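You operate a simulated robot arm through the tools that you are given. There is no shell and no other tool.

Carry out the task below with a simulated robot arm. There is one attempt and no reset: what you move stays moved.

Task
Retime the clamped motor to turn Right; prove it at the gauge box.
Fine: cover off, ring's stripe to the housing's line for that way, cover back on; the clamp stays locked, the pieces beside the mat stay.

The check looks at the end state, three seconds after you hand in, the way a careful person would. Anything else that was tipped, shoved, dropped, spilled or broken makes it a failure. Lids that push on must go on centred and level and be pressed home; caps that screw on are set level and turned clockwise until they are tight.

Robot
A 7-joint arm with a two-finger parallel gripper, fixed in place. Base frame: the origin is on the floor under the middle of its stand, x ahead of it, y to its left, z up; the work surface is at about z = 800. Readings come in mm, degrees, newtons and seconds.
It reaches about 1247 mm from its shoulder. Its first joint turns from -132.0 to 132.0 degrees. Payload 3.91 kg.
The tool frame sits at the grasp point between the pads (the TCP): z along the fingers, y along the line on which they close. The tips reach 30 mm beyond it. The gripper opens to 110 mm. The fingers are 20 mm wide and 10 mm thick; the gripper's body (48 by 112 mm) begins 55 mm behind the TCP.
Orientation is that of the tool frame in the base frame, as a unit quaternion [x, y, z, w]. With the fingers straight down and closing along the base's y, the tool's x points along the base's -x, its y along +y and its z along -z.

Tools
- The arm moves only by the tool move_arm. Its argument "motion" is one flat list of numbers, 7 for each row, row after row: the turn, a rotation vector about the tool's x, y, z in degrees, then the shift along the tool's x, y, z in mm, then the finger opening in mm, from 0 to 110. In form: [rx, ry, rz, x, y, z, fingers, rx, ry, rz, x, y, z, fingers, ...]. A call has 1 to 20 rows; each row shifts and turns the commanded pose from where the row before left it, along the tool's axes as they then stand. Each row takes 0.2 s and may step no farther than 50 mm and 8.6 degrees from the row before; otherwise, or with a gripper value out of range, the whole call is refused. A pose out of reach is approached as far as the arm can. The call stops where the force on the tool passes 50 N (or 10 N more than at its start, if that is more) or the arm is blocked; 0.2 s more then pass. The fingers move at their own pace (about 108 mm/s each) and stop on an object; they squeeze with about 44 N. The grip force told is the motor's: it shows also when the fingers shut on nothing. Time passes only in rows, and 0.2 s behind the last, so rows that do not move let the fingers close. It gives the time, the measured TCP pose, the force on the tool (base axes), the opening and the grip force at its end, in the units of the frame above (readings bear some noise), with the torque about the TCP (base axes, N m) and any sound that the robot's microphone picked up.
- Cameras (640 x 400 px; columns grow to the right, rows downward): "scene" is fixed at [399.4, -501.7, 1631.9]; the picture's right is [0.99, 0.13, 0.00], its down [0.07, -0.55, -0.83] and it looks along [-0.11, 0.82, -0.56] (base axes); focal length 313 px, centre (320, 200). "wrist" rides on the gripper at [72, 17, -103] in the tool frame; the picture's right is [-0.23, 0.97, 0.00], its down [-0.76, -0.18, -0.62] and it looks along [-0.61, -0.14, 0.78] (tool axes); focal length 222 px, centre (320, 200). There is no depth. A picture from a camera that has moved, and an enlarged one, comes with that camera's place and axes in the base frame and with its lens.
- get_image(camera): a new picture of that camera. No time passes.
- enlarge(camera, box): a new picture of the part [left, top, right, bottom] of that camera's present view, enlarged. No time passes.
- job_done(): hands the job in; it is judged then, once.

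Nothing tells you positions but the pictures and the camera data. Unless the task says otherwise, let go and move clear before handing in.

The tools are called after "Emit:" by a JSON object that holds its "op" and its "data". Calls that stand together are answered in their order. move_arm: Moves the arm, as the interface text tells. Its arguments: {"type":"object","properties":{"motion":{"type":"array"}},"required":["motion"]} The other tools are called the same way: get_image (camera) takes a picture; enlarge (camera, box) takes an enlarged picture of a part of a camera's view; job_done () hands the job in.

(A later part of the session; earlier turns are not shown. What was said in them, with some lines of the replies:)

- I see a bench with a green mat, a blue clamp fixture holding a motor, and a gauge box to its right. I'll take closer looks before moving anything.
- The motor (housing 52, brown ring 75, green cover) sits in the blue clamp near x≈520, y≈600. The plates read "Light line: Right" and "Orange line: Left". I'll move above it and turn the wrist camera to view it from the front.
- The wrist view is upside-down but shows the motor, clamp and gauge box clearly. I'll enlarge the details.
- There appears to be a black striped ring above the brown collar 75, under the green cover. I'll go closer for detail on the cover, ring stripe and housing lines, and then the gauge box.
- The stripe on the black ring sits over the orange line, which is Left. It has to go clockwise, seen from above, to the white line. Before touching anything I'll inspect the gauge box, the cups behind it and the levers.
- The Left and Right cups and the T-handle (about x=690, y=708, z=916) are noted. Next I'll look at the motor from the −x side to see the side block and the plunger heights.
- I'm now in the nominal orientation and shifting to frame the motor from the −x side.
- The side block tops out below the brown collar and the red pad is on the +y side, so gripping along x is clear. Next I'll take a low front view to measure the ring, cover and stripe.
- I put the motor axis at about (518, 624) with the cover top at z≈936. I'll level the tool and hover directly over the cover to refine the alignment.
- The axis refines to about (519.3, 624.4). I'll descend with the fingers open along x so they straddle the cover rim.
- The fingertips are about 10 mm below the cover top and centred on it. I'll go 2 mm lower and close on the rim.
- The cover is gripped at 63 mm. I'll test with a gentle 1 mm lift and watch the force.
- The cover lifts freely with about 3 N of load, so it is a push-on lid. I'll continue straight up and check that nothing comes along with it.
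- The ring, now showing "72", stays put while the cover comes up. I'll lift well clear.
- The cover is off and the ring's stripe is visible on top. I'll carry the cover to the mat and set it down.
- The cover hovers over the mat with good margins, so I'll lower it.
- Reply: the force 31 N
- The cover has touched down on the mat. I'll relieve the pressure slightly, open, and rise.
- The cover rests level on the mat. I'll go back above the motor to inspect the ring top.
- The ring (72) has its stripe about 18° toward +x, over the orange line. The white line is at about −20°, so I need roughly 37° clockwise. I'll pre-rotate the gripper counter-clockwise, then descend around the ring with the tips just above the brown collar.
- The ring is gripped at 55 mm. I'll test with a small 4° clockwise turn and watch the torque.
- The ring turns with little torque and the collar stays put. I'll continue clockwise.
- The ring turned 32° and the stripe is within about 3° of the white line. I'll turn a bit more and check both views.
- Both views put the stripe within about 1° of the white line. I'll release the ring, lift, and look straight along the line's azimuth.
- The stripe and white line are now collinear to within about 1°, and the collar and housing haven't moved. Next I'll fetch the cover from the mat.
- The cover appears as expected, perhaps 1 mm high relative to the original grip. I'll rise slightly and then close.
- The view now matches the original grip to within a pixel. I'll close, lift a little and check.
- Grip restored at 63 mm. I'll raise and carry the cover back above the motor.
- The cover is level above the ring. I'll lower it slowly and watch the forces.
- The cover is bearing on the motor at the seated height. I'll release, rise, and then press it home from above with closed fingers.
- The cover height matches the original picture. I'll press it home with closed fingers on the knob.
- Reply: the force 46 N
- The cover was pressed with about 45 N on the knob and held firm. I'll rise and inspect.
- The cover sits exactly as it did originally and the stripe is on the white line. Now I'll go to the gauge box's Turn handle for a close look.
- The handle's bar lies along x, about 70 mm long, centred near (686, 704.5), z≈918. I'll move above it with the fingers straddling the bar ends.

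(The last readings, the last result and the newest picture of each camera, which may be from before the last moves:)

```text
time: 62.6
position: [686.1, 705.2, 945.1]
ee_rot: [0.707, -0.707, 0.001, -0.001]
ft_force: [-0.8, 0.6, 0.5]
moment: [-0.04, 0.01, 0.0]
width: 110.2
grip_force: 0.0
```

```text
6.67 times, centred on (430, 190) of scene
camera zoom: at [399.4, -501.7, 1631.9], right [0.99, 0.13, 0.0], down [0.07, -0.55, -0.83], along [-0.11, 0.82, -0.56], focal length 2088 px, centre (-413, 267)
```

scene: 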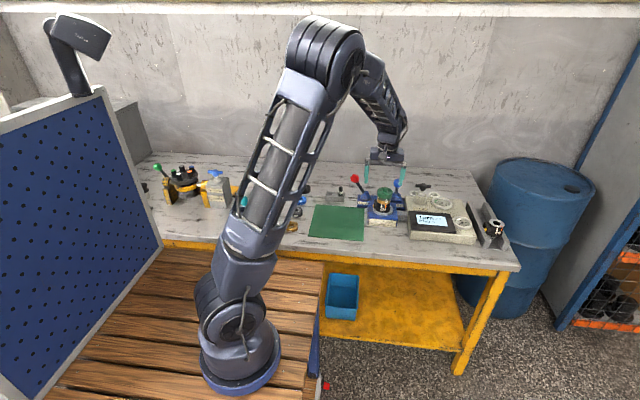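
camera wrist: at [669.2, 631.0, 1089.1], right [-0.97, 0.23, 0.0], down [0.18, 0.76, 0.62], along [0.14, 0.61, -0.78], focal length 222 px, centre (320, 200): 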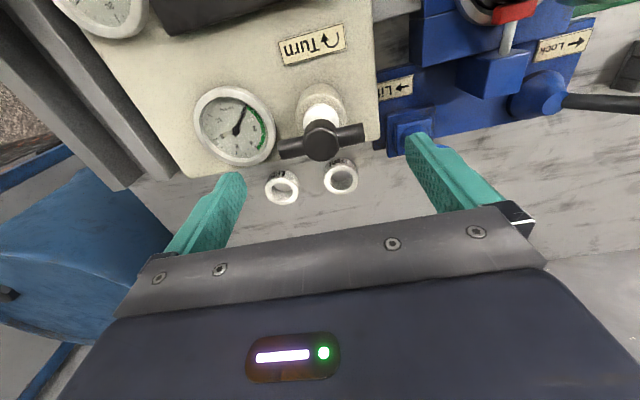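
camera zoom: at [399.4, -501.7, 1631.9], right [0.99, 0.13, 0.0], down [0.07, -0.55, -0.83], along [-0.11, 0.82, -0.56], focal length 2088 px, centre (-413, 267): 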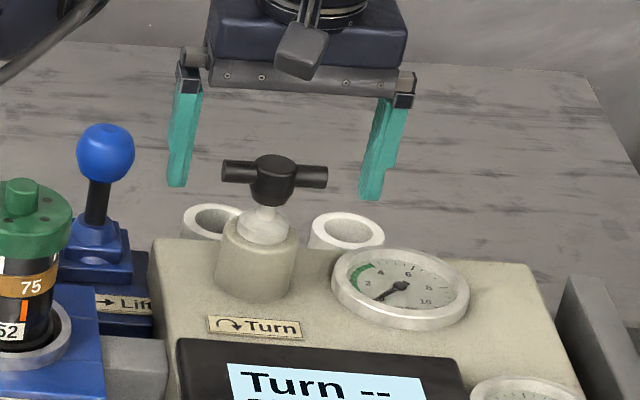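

The fingers straddle the bar with the tips at bar level. I'll close onto the bar ends.

Emit:
{"op": "move_arm", "data": {"motion": [0, 0, 0, 0, 0, 1, 90, 0, 0, 0, 0, 0, 0, 78, 0, 0, 0, 0, 0, 0, 50, 0, 0, 0, 0, 0, 0, 50, 0, 0, 0, 0, 0, 0, 50]}}

Emit:
{"op": "enlarge", "data": {"camera": "wrist", "box": [200, 80, 440, 230]}}

Emit:
{"op": "enlarge", "data": {"camera": "scene", "box": [390, 160, 470, 220]}}

```text
time: 63.8
position: [686.6, 705.2, 943.0]
ee_rot: [-0.707, 0.707, 0.0, -0.001]
ft_force: [-15.9, -2.4, -0.9]
moment: [-0.27, 0.47, -0.05]
width: 66.4
grip_force: 45.2
```

```text
2.67 times, centred on (320, 155) of wrist
camera zoom: at [667.7, 632.8, 1046.4], right [-0.97, 0.23, 0.0], down [0.18, 0.76, 0.62], along [0.14, 0.61, -0.78], focal length 592 px, centre (320, 320)
```

zoom: 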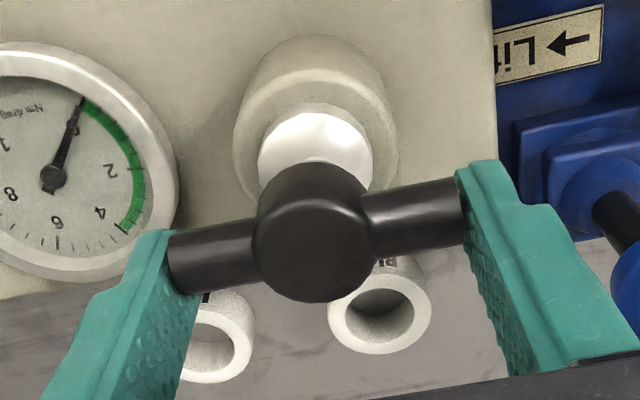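

```text
6.67 times, centred on (430, 190) of scene
camera zoom: at [399.4, -501.7, 1631.9], right [0.99, 0.13, 0.0], down [0.07, -0.55, -0.83], along [-0.11, 0.82, -0.56], focal length 2088 px, centre (-413, 267)
```

zoom: 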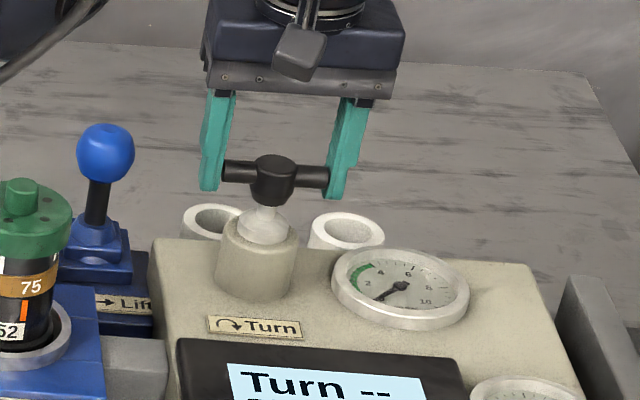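

The bar is gripped at 66 mm with a slight side load. I'll shift 0.8 mm to relieve it and begin turning clockwise.

Emit:
{"op": "move_arm", "data": {"motion": [0, 0, 0, 0, 0.8, 0, 50, 0, 0, 3, 0, 0, 0, 50, 0, 0, 3, 0, 0, 0, 50, 0, 0, 3, 0, 0, 0, 50, 0, 0, 0, 0, 0, 0, 50]}}

Emit:
{"op": "enlarge", "data": {"camera": "wrist", "box": [200, 80, 440, 230]}}

Emit:
{"op": "enlarge", "data": {"camera": "scene", "box": [390, 160, 490, 250]}}

```text
time: 65.0
position: [686.1, 704.7, 942.4]
ee_rot: [-0.649, 0.761, 0.0, 0.002]
ft_force: [4.6, 19.6, -1.0]
moment: [0.61, -0.45, -0.01]
width: 66.4
grip_force: 45.3
```

```text
2.67 times, centred on (320, 155) of wrist
camera zoom: at [657.0, 636.1, 1046.3], right [-0.93, 0.38, 0.0], down [0.29, 0.72, 0.62], along [0.24, 0.58, -0.78], focal length 592 px, centre (320, 320)
```

zoom: 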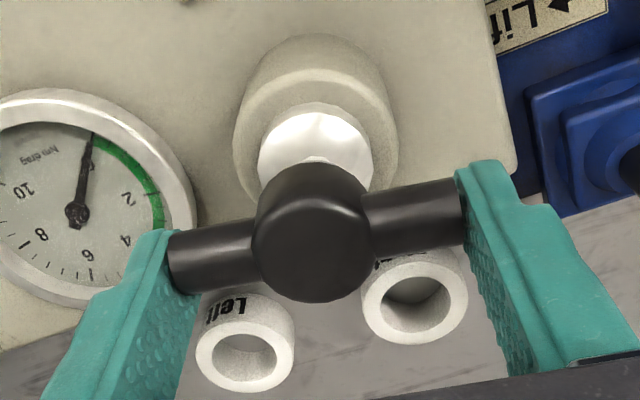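

```text
4.44 times, centred on (440, 205) of scene
camera zoom: at [399.4, -501.7, 1631.9], right [0.99, 0.13, 0.0], down [0.07, -0.55, -0.83], along [-0.11, 0.82, -0.56], focal length 1392 px, centre (-213, 178)
```

zoom: 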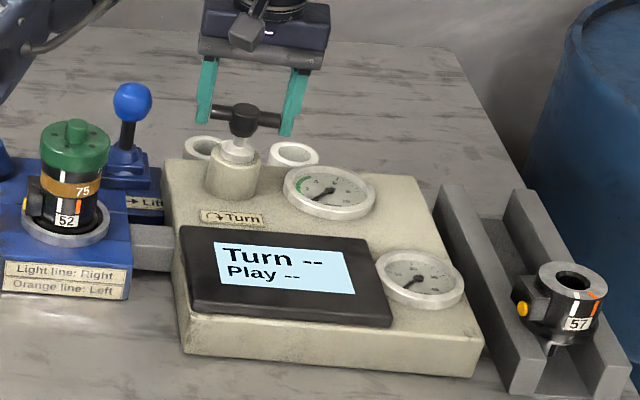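

The handle turns. I'll nudge the centre to cut the side load and continue clockwise.

Emit:
{"op": "move_arm", "data": {"motion": [0, 0, 3, -0.8, 0, 0, 50, 0, 0, 3, 0, 0, 0, 50, 0, 0, 3, 0, 0, 0, 50, 0, 0, 3, 0, 0, 0, 50, 0, 0, 3, 0, 0, 0, 50, 0, 0, 3, 0, 0, 0, 50, 0, 0, 0, 0, 0, 0, 50]}}

Emit:
{"op": "enlarge", "data": {"camera": "scene", "box": [390, 160, 490, 250]}}

```text
time: 66.6
position: [688.0, 704.2, 942.7]
ee_rot: [-0.522, 0.853, -0.001, 0.001]
ft_force: [21.2, -4.6, 10.9]
moment: [-0.76, -0.05, 0.11]
width: 66.4
grip_force: 45.2
```

```text
4.44 times, centred on (440, 205) of scene
camera zoom: at [399.4, -501.7, 1631.9], right [0.99, 0.13, 0.0], down [0.07, -0.55, -0.83], along [-0.11, 0.82, -0.56], focal length 1392 px, centre (-213, 178)
```

zoom: 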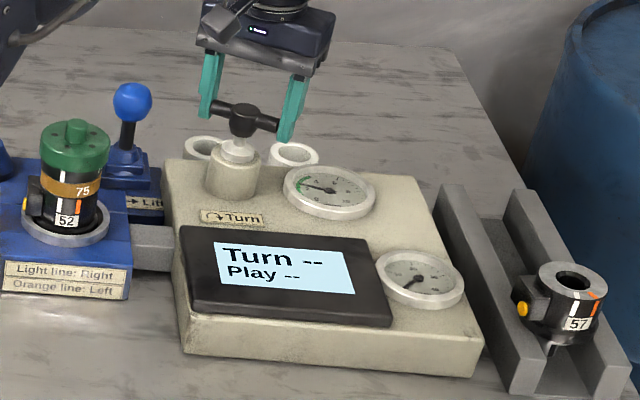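

The drag gauge needle is now in the green and the display is still blank. I'll re-centre slightly and keep turning clockwise.

Emit:
{"op": "move_arm", "data": {"motion": [0, 0, 3, -0.4, -0.8, 0, 50, 0, 0, 3, 0, 0, 0, 50, 0, 0, 3, 0, 0, 0, 50, 0, 0, 3, 0, 0, 0, 50, 0, 0, 3, 0, 0, 0, 50, 0, 0, 3, 0, 0, 0, 50, 0, 0, 0, 0, 0, 0, 50]}}

Emit:
{"op": "enlarge", "data": {"camera": "scene", "box": [390, 160, 490, 250]}}

```text
time: 68.2
position: [689.0, 704.5, 942.6]
ee_rot: [-0.382, 0.924, 0.0, 0.0]
ft_force: [36.7, -26.8, 13.9]
moment: [-1.25, -0.78, 0.24]
width: 66.6
grip_force: 44.9
```

```text
4.44 times, centred on (440, 205) of scene
camera zoom: at [399.4, -501.7, 1631.9], right [0.99, 0.13, 0.0], down [0.07, -0.55, -0.83], along [-0.11, 0.82, -0.56], focal length 1392 px, centre (-213, 178)
```

zoom: 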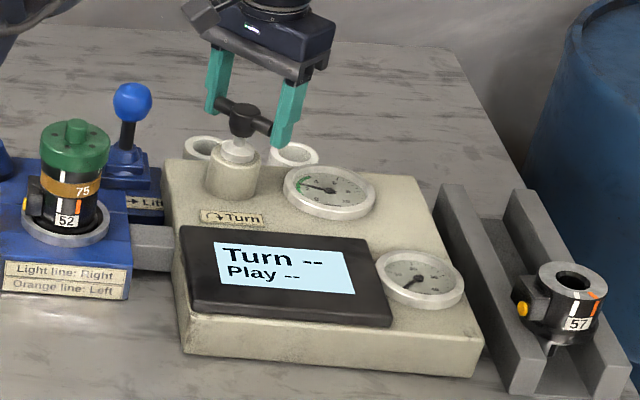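

There is a side load along the bar, so the true axis is about 2–3 mm toward −y. I'll shift to re-centre before continuing.

Emit:
{"op": "move_arm", "data": {"motion": [0, 0, 0, 0.7, -0.7, 0, 50, 0, 0, 0, 0.7, -0.7, 0, 50, 0, 0, 0, 0, 0, 0, 50]}}

```text
time: 69.0
position: [687.8, 703.4, 942.8]
ee_rot: [-0.382, 0.924, -0.001, 0.0]
ft_force: [37.5, -13.6, 8.0]
moment: [0.28, -1.18, 0.15]
width: 66.6
grip_force: 45.1
```

Emit:
{"op": "enlarge", "data": {"camera": "wrist", "box": [200, 80, 440, 230]}}

Emit:
{"op": "enlarge", "data": {"camera": "scene", "box": [400, 160, 460, 220]}}

```text
2.67 times, centred on (320, 155) of wrist
camera zoom: at [624.2, 663.5, 1046.2], right [-0.53, 0.85, 0.0], down [0.66, 0.41, 0.62], along [0.53, 0.33, -0.78], focal length 592 px, centre (320, 320)
```

zoom: 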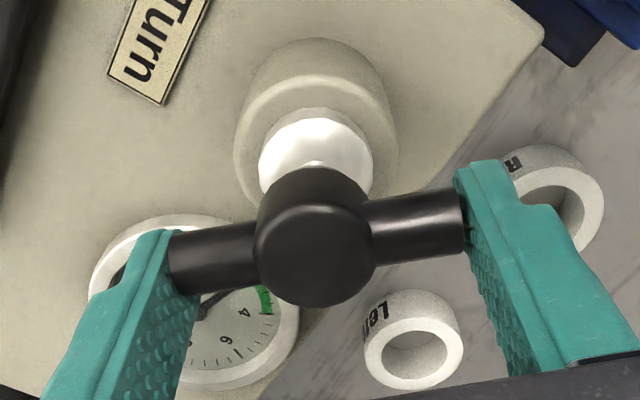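

```text
6.67 times, centred on (430, 190) of scene
camera zoom: at [399.4, -501.7, 1631.9], right [0.99, 0.13, 0.0], down [0.07, -0.55, -0.83], along [-0.11, 0.82, -0.56], focal length 2088 px, centre (-413, 267)
```

zoom: 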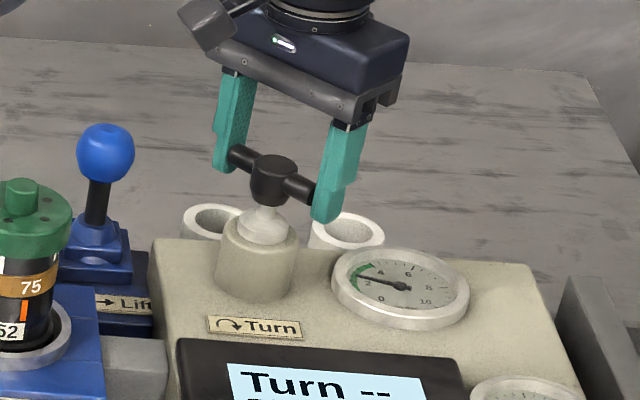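

The bar follows the gripper, but side load has built up. I'll release, re-centre from the picture, and re-grip before going on.

Emit:
{"op": "move_arm", "data": {"motion": [0, 0, 0, 0, 0, 0, 85, 0, 0, 0, 0, 0, 0, 85, 0, 0, 0, 0, 0, 0, 85]}}

Emit:
{"op": "enlarge", "data": {"camera": "wrist", "box": [200, 80, 440, 230]}}

Emit:
{"op": "enlarge", "data": {"camera": "scene", "box": [400, 160, 480, 240]}}

```text
time: 69.8
position: [686.0, 703.1, 942.4]
ee_rot: [-0.383, 0.924, 0.0, 0.0]
ft_force: [0.5, -0.7, 0.5]
moment: [0.0, -0.01, -0.01]
width: 85.2
grip_force: 0.1
```

```text
2.67 times, centred on (320, 155) of wrist
camera zoom: at [622.4, 664.5, 1046.2], right [-0.53, 0.85, 0.0], down [0.66, 0.41, 0.62], along [0.53, 0.33, -0.78], focal length 592 px, centre (320, 320)
```

zoom: 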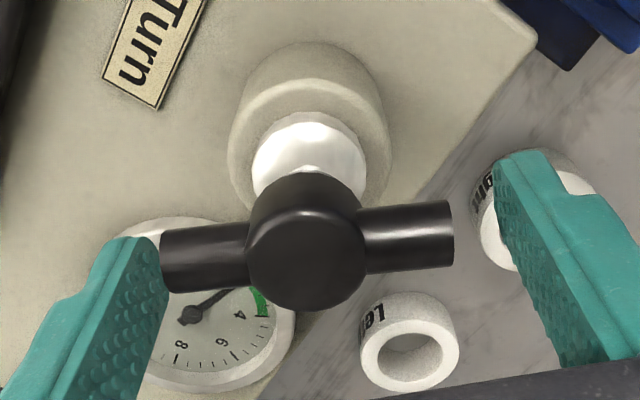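

```text
5.00 times, centred on (440, 200) of scene
camera zoom: at [399.4, -501.7, 1631.9], right [0.99, 0.13, 0.0], down [0.07, -0.55, -0.83], along [-0.11, 0.82, -0.56], focal length 1566 px, centre (-280, 200)
```

zoom: 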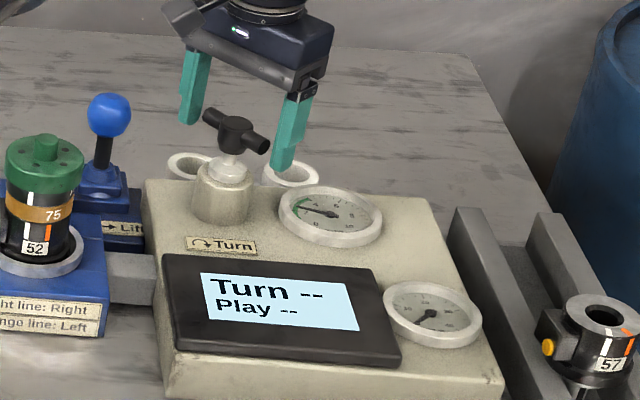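

The handle stays where I left it, about 42° round. Triangulating the hub from several views puts its axis at (684.6, 699.2), so I was about 4 mm off. I'll re-centre and re-grip.

Emit:
{"op": "move_arm", "data": {"motion": [0, 0, -3, 4.0, -1.9, 0, 85, 0, 0, 0, 0, 0, 0, 85]}}

Emit:
{"op": "enlarge", "data": {"camera": "wrist", "box": [200, 80, 440, 230]}}

```text
time: 70.4
position: [684.9, 699.5, 942.8]
ee_rot: [-0.407, 0.914, -0.001, 0.0]
ft_force: [-0.5, -0.1, 0.2]
moment: [0.05, -0.02, 0.02]
width: 84.9
grip_force: 0.1
```

```text
2.67 times, centred on (320, 155) of wrist
camera zoom: at [623.0, 656.9, 1046.6], right [-0.57, 0.82, 0.0], down [0.64, 0.45, 0.62], along [0.51, 0.36, -0.78], focal length 592 px, centre (320, 320)
```

zoom: 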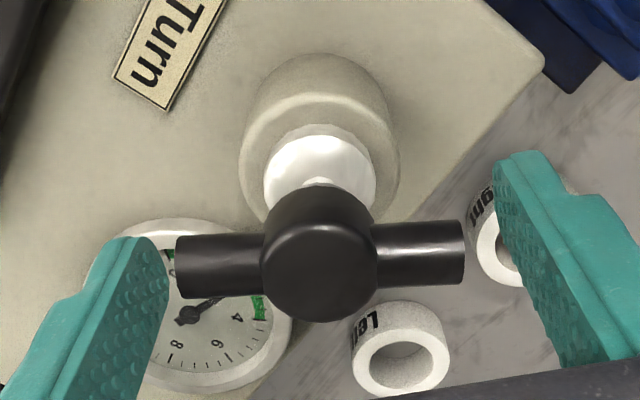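

The hub is now centred and the bar sits about 7° further clockwise than the gripper. I'll align to it, grip and continue turning.

Emit:
{"op": "move_arm", "data": {"motion": [0, 0, 7, 0, 0, 0, 85, 0, 0, 0, 0, 0, 0, 50, 0, 0, 0, 0, 0, 0, 50, 0, 0, 0, 0, 0, 0, 50]}}

Emit:
{"op": "enlarge", "data": {"camera": "wrist", "box": [200, 80, 440, 230]}}

```text
time: 71.4
position: [684.5, 700.3, 941.1]
ee_rot: [-0.35, 0.937, 0.0, 0.0]
ft_force: [-0.9, -2.9, 0.1]
moment: [0.15, 0.45, 0.02]
width: 66.6
grip_force: 45.2
```

```text
2.67 times, centred on (320, 155) of wrist
camera zoom: at [618.4, 664.7, 1046.0], right [-0.47, 0.88, 0.0], down [0.69, 0.37, 0.62], along [0.55, 0.29, -0.78], focal length 592 px, centre (320, 320)
```

zoom: 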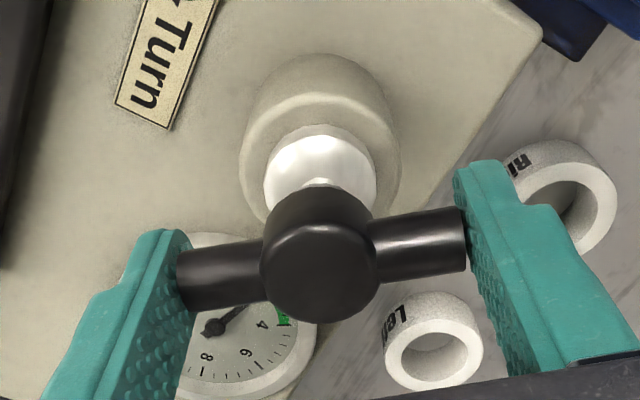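

The grip is centred with almost no side load. I'll continue clockwise.

Emit:
{"op": "move_arm", "data": {"motion": [0, 0, 3, 0, 0, 0, 50, 0, 0, 3, 0, 0, 0, 50, 0, 0, 3, 0, 0, 0, 50, 0, 0, 3, 0, 0, 0, 50, 0, 0, 3, 0, 0, 0, 50, 0, 0, 3, 0, 0, 0, 50, 0, 0, 3, 0, 0, 0, 50, 0, 0, 3, 0, 0, 0, 50, 0, 0, 0, 0, 0, 0, 50]}}

Emit:
{"op": "enlarge", "data": {"camera": "scene", "box": [390, 160, 490, 250]}}

```text
time: 73.4
position: [685.1, 699.2, 942.5]
ee_rot: [-0.149, 0.989, -0.001, 0.001]
ft_force: [-0.9, 11.3, -0.6]
moment: [0.36, 0.29, 0.0]
width: 66.4
grip_force: 45.2
```

```text
4.44 times, centred on (440, 205) of scene
camera zoom: at [399.4, -501.7, 1631.9], right [0.99, 0.13, 0.0], down [0.07, -0.55, -0.83], along [-0.11, 0.82, -0.56], focal length 1392 px, centre (-213, 178)
```

zoom: 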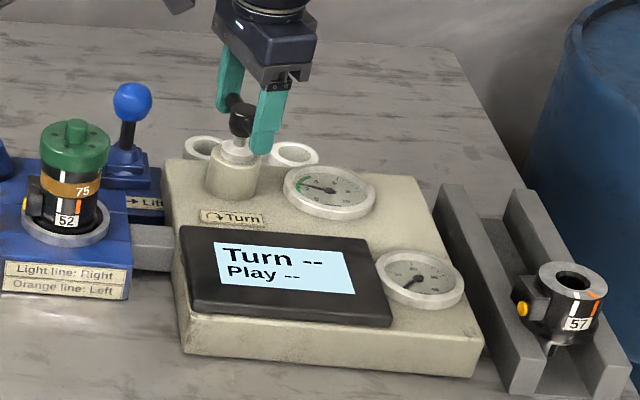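

Emit:
{"op": "move_arm", "data": {"motion": [0, 0, 3, 0, 0, 0, 50, 0, 0, 3, 0, 0, 0, 50, 0, 0, 3, 0, 0, 0, 50, 0, 0, 3, 0, 0, 0, 50, 0, 0, 3, 0, 0, 0, 50, 0, 0, 3, 0, 0, 0, 50, 0, 0, 3, 0, 0, 0, 50, 0, 0, 3, 0, 0, 0, 50, 0, 0, 3, 0, 0, 0, 50, 0, 0, 0, 0, 0, 0, 50]}}

Emit:
{"op": "enlarge", "data": {"camera": "scene", "box": [390, 160, 490, 250]}}

```text
time: 75.6
position: [685.0, 699.7, 942.9]
ee_rot: [0.087, 0.996, 0.0, 0.0]
ft_force: [-0.7, 18.0, -0.4]
moment: [0.25, -0.28, 0.04]
width: 66.7
grip_force: 45.4
```

```text
4.44 times, centred on (440, 205) of scene
camera zoom: at [399.4, -501.7, 1631.9], right [0.99, 0.13, 0.0], down [0.07, -0.55, -0.83], along [-0.11, 0.82, -0.56], focal length 1392 px, centre (-213, 178)
```

zoom: 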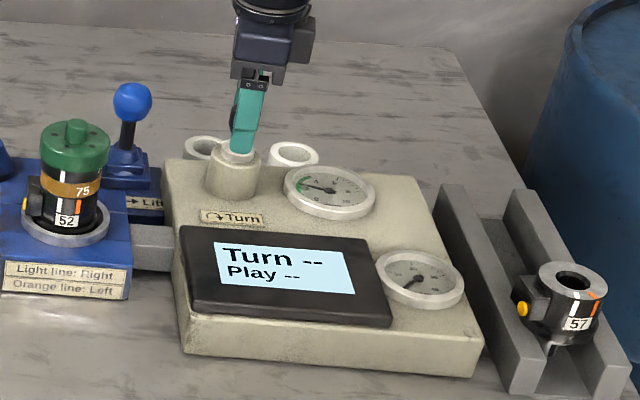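

Emit:
{"op": "move_arm", "data": {"motion": [0, 0, 3, 0, 0.6, 0, 50, 0, 0, 3, 0, 0, 0, 50, 0, 0, 3, 0, 0, 0, 50, 0, 0, 3, 0, 0, 0, 50, 0, 0, 3, 0, 0, 0, 50, 0, 0, 3, 0, 0, 0, 50, 0, 0, 3, 0, 0, 0, 50, 0, 0, 3, 0, 0, 0, 50, 0, 0, 3, 0, 0, 0, 50, 0, 0, 3, 0, 0, 0, 50, 0, 0, 0, 0, 0, 0, 50]}}

Emit:
{"op": "enlarge", "data": {"camera": "scene", "box": [390, 160, 490, 250]}}

```text
time: 78.0
position: [684.8, 700.2, 943.4]
ee_rot: [0.342, 0.94, 0.0, 0.0]
ft_force: [-7.7, -5.9, 0.0]
moment: [-0.22, 0.21, 0.01]
width: 66.7
grip_force: 44.9
```

```text
4.44 times, centred on (440, 205) of scene
camera zoom: at [399.4, -501.7, 1631.9], right [0.99, 0.13, 0.0], down [0.07, -0.55, -0.83], along [-0.11, 0.82, -0.56], focal length 1392 px, centre (-213, 178)
```

zoom: 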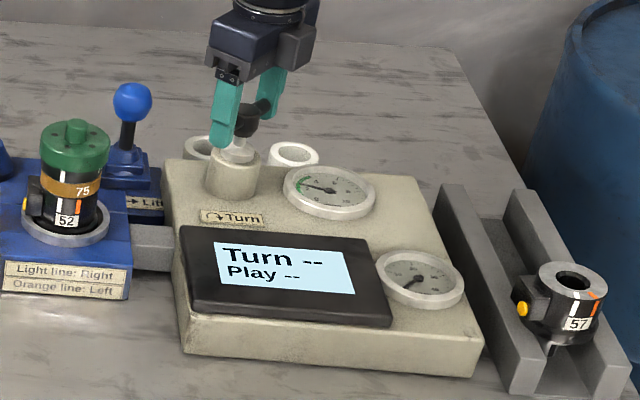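

Emit:
{"op": "move_arm", "data": {"motion": [0, 0, 3, 0, 0, 0, 50, 0, 0, 3, 0, 0, 0, 50, 0, 0, 3, 0, 0, 0, 50, 0, 0, 3, 0, 0, 0, 50, 0, 0, 3, 0, 0, 0, 50, 0, 0, 3, 0, 0, 0, 50, 0, 0, 3, 0, 0, 0, 50, 0, 0, 3, 0, 0, 0, 50, 0, 0, 3, 0, 0, 0, 50, 0, 0, 3, 0, 0, 0, 50, 0, 0, 3, 0, 0, 0, 50, 0, 0, 3, 0, 0, 0, 50, 0, 0, 3, 0, 0, 0, 50, 0, 0, 3, 0, 0, 0, 50, 0, 0, 3, 0, 0, 0, 50, 0, 0, 3, 0, 0, 0, 50, 0, 0, 0, 0, 0, 0, 50]}}

Emit:
{"op": "enlarge", "data": {"camera": "scene", "box": [390, 160, 490, 250]}}

```text
time: 81.6
position: [683.9, 700.4, 942.6]
ee_rot: [0.696, 0.718, 0.0, 0.0]
ft_force: [10.8, 4.3, 2.0]
moment: [0.32, 0.09, 0.7]
width: 65.9
grip_force: 44.8
```

```text
4.44 times, centred on (440, 205) of scene
camera zoom: at [399.4, -501.7, 1631.9], right [0.99, 0.13, 0.0], down [0.07, -0.55, -0.83], along [-0.11, 0.82, -0.56], focal length 1392 px, centre (-213, 178)
```

zoom: 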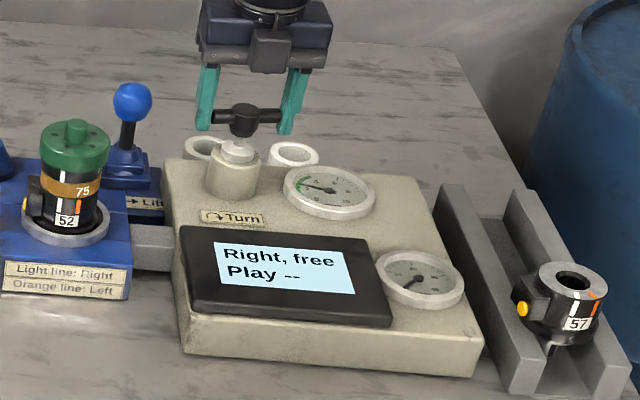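

The display now reads "Right, free". Torque has risen slightly, so the handle is at the end of its turn and I'll stop here. I'll zoom in, then release.

Emit:
{"op": "enlarge", "data": {"camera": "scene", "box": [425, 190, 475, 240]}}

Emit:
{"op": "move_arm", "data": {"motion": [0, 0, 0, 0, 0, 0, 85, 0, 0, 0, 0, 0, 0, 85, 0, 0, 0, 0, 0, 0, 85]}}

Emit:
{"op": "enlarge", "data": {"camera": "scene", "box": [390, 160, 490, 250]}}

Emit:
{"op": "enlarge", "data": {"camera": "wrist", "box": [200, 80, 440, 230]}}

```text
8.00 times, centred on (450, 215) of scene
camera zoom: at [399.4, -501.7, 1631.9], right [0.99, 0.13, 0.0], down [0.07, -0.55, -0.83], along [-0.11, 0.82, -0.56], focal length 2506 px, centre (-720, 80)
```

zoom: 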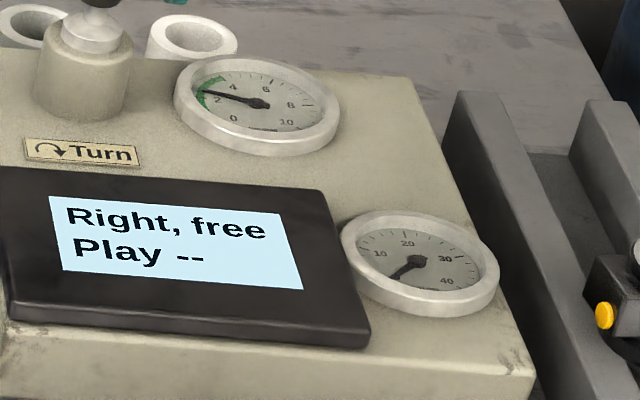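

```text
time: 82.4
position: [684.8, 700.5, 941.6]
ee_rot: [0.695, 0.719, 0.0, 0.0]
ft_force: [-0.3, -0.3, 0.4]
moment: [-0.02, 0.01, -0.01]
width: 84.9
grip_force: 0.1
```

```text
4.44 times, centred on (440, 205) of scene
camera zoom: at [399.4, -501.7, 1631.9], right [0.99, 0.13, 0.0], down [0.07, -0.55, -0.83], along [-0.11, 0.82, -0.56], focal length 1392 px, centre (-213, 178)
```

zoom: 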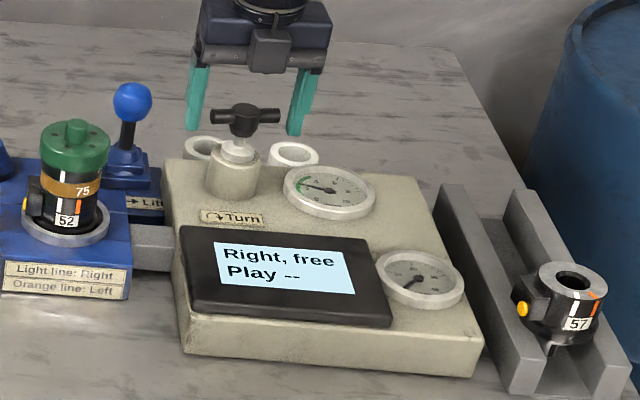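

```text
2.67 times, centred on (320, 155) of wrist
camera zoom: at [698.4, 773.2, 1045.8], right [0.98, -0.19, 0.0], down [-0.15, -0.77, 0.62], along [-0.12, -0.61, -0.78], focal length 592 px, centre (320, 320)
```

zoom: 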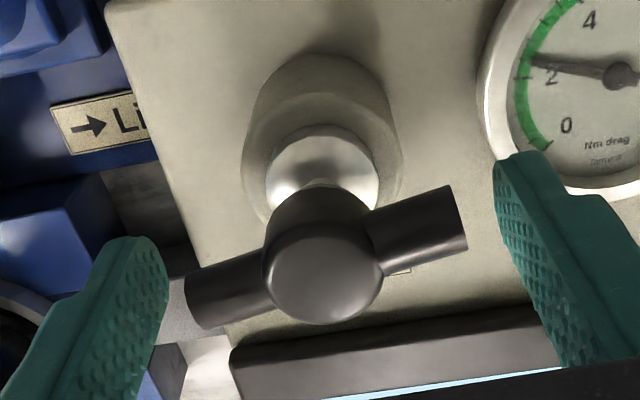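

The display holds "Right, free" with drag in the green after release. I'll rise clear and inspect everything.

Emit:
{"op": "move_arm", "data": {"motion": [0, 0, 0, 0, 0, -20, 85, 0, 0, 0, 0, 0, -40, 85, 0, 0, 0, 0, 0, -45, 85, 0, 0, 0, 0, 0, -45, 85, 0, 0, -8, 0, 0, -20, 85, 0, 0, -8, 0, 0, 0, 85, 0, 0, -8, 0, 0, 0, 85, 0, 0, -8, 0, 0, 0, 85, 0, 0, -8, 0, 0, 0, 85, 0, 0, -8, 0, 0, 0, 85, 0, 0, -8, 0, 0, 0, 85, 0, 0, -8, 0, 0, 0, 85, 0, 0, -8, 0, 0, 0, 85, 0, 0, -8, 0, 0, 0, 85, 0, 0, -8, 0, 0, 0, 85]}}

Emit:
{"op": "get_image", "data": {"camera": "scene"}}

Emit:
{"op": "enlarge", "data": {"camera": "scene", "box": [365, 180, 405, 220]}}

Emit:
{"op": "enlarge", "data": {"camera": "scene", "box": [250, 160, 410, 250]}}

```text
time: 85.6
position: [684.1, 700.6, 1112.3]
ee_rot: [-0.001, 1.0, 0.0, 0.001]
ft_force: [0.6, -0.1, 1.7]
moment: [-0.03, 0.02, -0.02]
width: 85.2
grip_force: 0.0
```

```text
taken
```

scene: 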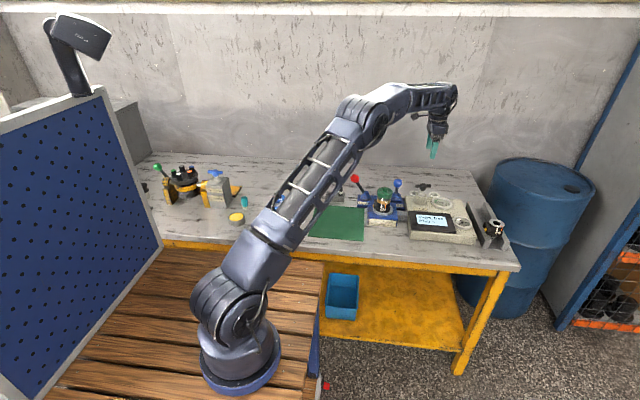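

```text
10.00 times, centred on (385, 200) of scene
camera zoom: at [399.4, -501.7, 1631.9], right [0.99, 0.13, 0.0], down [0.07, -0.55, -0.83], along [-0.11, 0.82, -0.56], focal length 3132 px, centre (-330, 200)
```

zoom: 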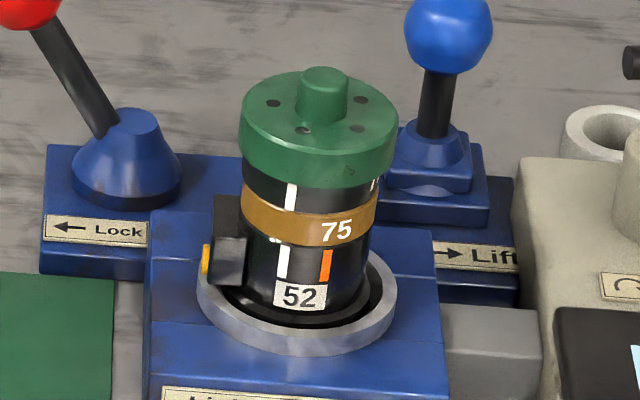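

```text
4.00 times, centred on (330, 205) of scene
camera zoom: at [399.4, -501.7, 1631.9], right [0.99, 0.13, 0.0], down [0.07, -0.55, -0.83], along [-0.11, 0.82, -0.56], focal length 1253 px, centre (280, 180)
```

zoom: 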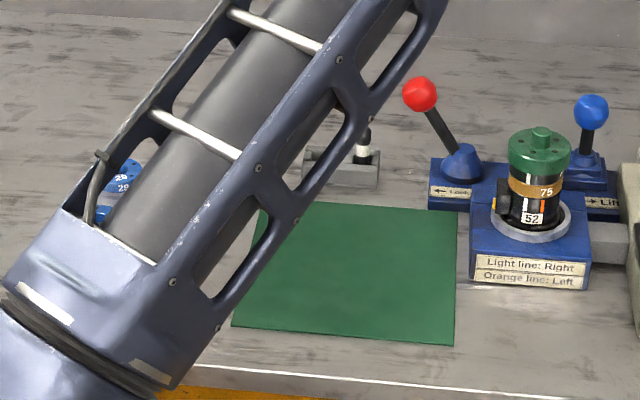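

The motor, cover, stripe and clamp lever all look right. I'll move back to the starting area so I can check the spares beside the mat.

Emit:
{"op": "move_arm", "data": {"motion": [0, 0, 0, 35, -25.6, -7.5, 85, 0, 0, 0, 35, -25.6, -7.5, 85, 0, 0, 0, 35, -25.6, -7.5, 85, 0, 0, 0, 35, -25.6, -7.5, 85, 0, 0, 0, 35, -25.6, -7.5, 110, 0, 0, 0, 35, -25.6, -7.5, 110, 0, 0, 0, 35, -25.6, -7.5, 110, 0, 0, 0, 35, -25.6, -7.5, 110, 0, 0, 0, 35, -25.6, -7.5, 110, 0, 0, 0, 0, 0, 0, 110]}}

Emit:
{"op": "get_image", "data": {"camera": "scene"}}

Emit:
{"op": "enlarge", "data": {"camera": "scene", "box": [250, 170, 370, 250]}}

Emit:
{"op": "enlarge", "data": {"camera": "scene", "box": [340, 160, 520, 260]}}

```text
time: 87.8
position: [369.3, 468.6, 1179.9]
ee_rot: [0.0, 1.0, -0.001, 0.001]
ft_force: [-0.6, 0.5, -0.2]
moment: [-0.03, 0.02, -0.02]
width: 110.1
grip_force: 0.1
```

```text
taken
```

scene: 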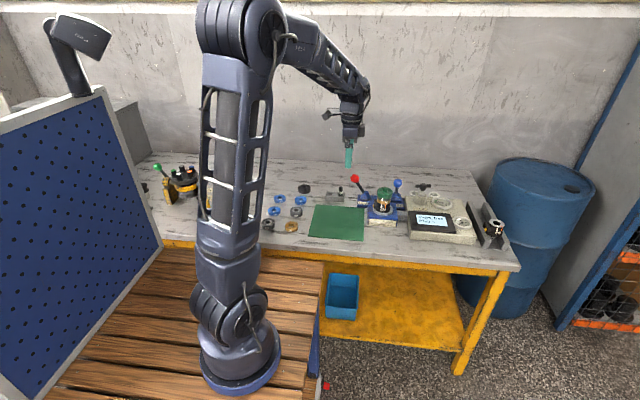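

```text
5.00 times, centred on (310, 210) of scene
camera zoom: at [399.4, -501.7, 1631.9], right [0.99, 0.13, 0.0], down [0.07, -0.55, -0.83], along [-0.11, 0.82, -0.56], focal length 1566 px, centre (370, 150)
```

zoom: 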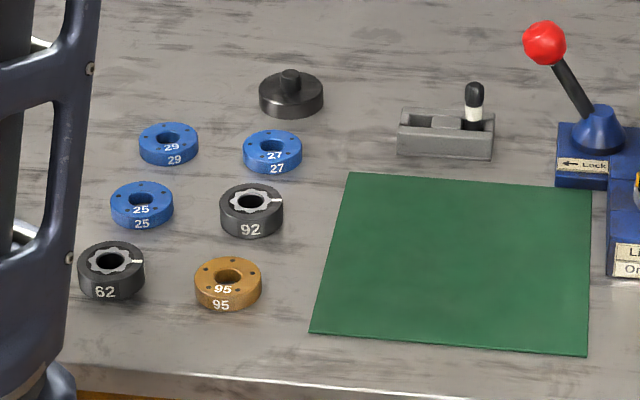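

```text
3.56 times, centred on (430, 210) of scene
camera zoom: at [399.4, -501.7, 1631.9], right [0.99, 0.13, 0.0], down [0.07, -0.55, -0.83], along [-0.11, 0.82, -0.56], focal length 1114 px, centre (-71, 164)
```

zoom: 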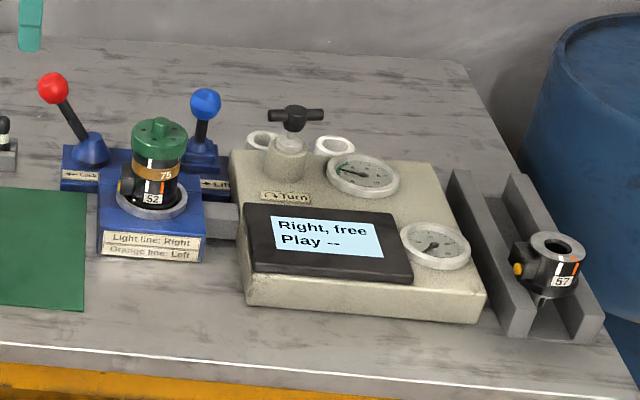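

The motor is set to turn Right. The ring's stripe is on the light line, the cover is back on, level and pressed home, and the gauge box reads "Right, free". The clamp lever and the pieces beside the mat haven't moved, and the arm is clear, so I'm handing the job in.

Emit:
{"op": "job_done", "data": {}}

```text
The job is handed in.
```

The clamped motor (52) is now timed to turn Right, and the gauge box shows "Right, free" with the drag needle in the green.

- **Ring:** I turned the ring (72) about 35° clockwise, from the orange line to the light line. The stripe is within about 1° of the line.
- **Cover:** It lifted off as a push-on lid and went back on level at its original height. I pressed it home with about 45 N on the knob.
- **Gauge box:** I turned the handle clockwise about half a turn until "Right, free" came up, then let go, and the reading held. I left "Play" blank because I didn't use the Lift lever, taking the direction reading as the proof you wanted.
- **Everything else:** The clamp lever stayed where it was, and the pieces beside the mat are unmoved. The arm is back at its starting position with the gripper open.
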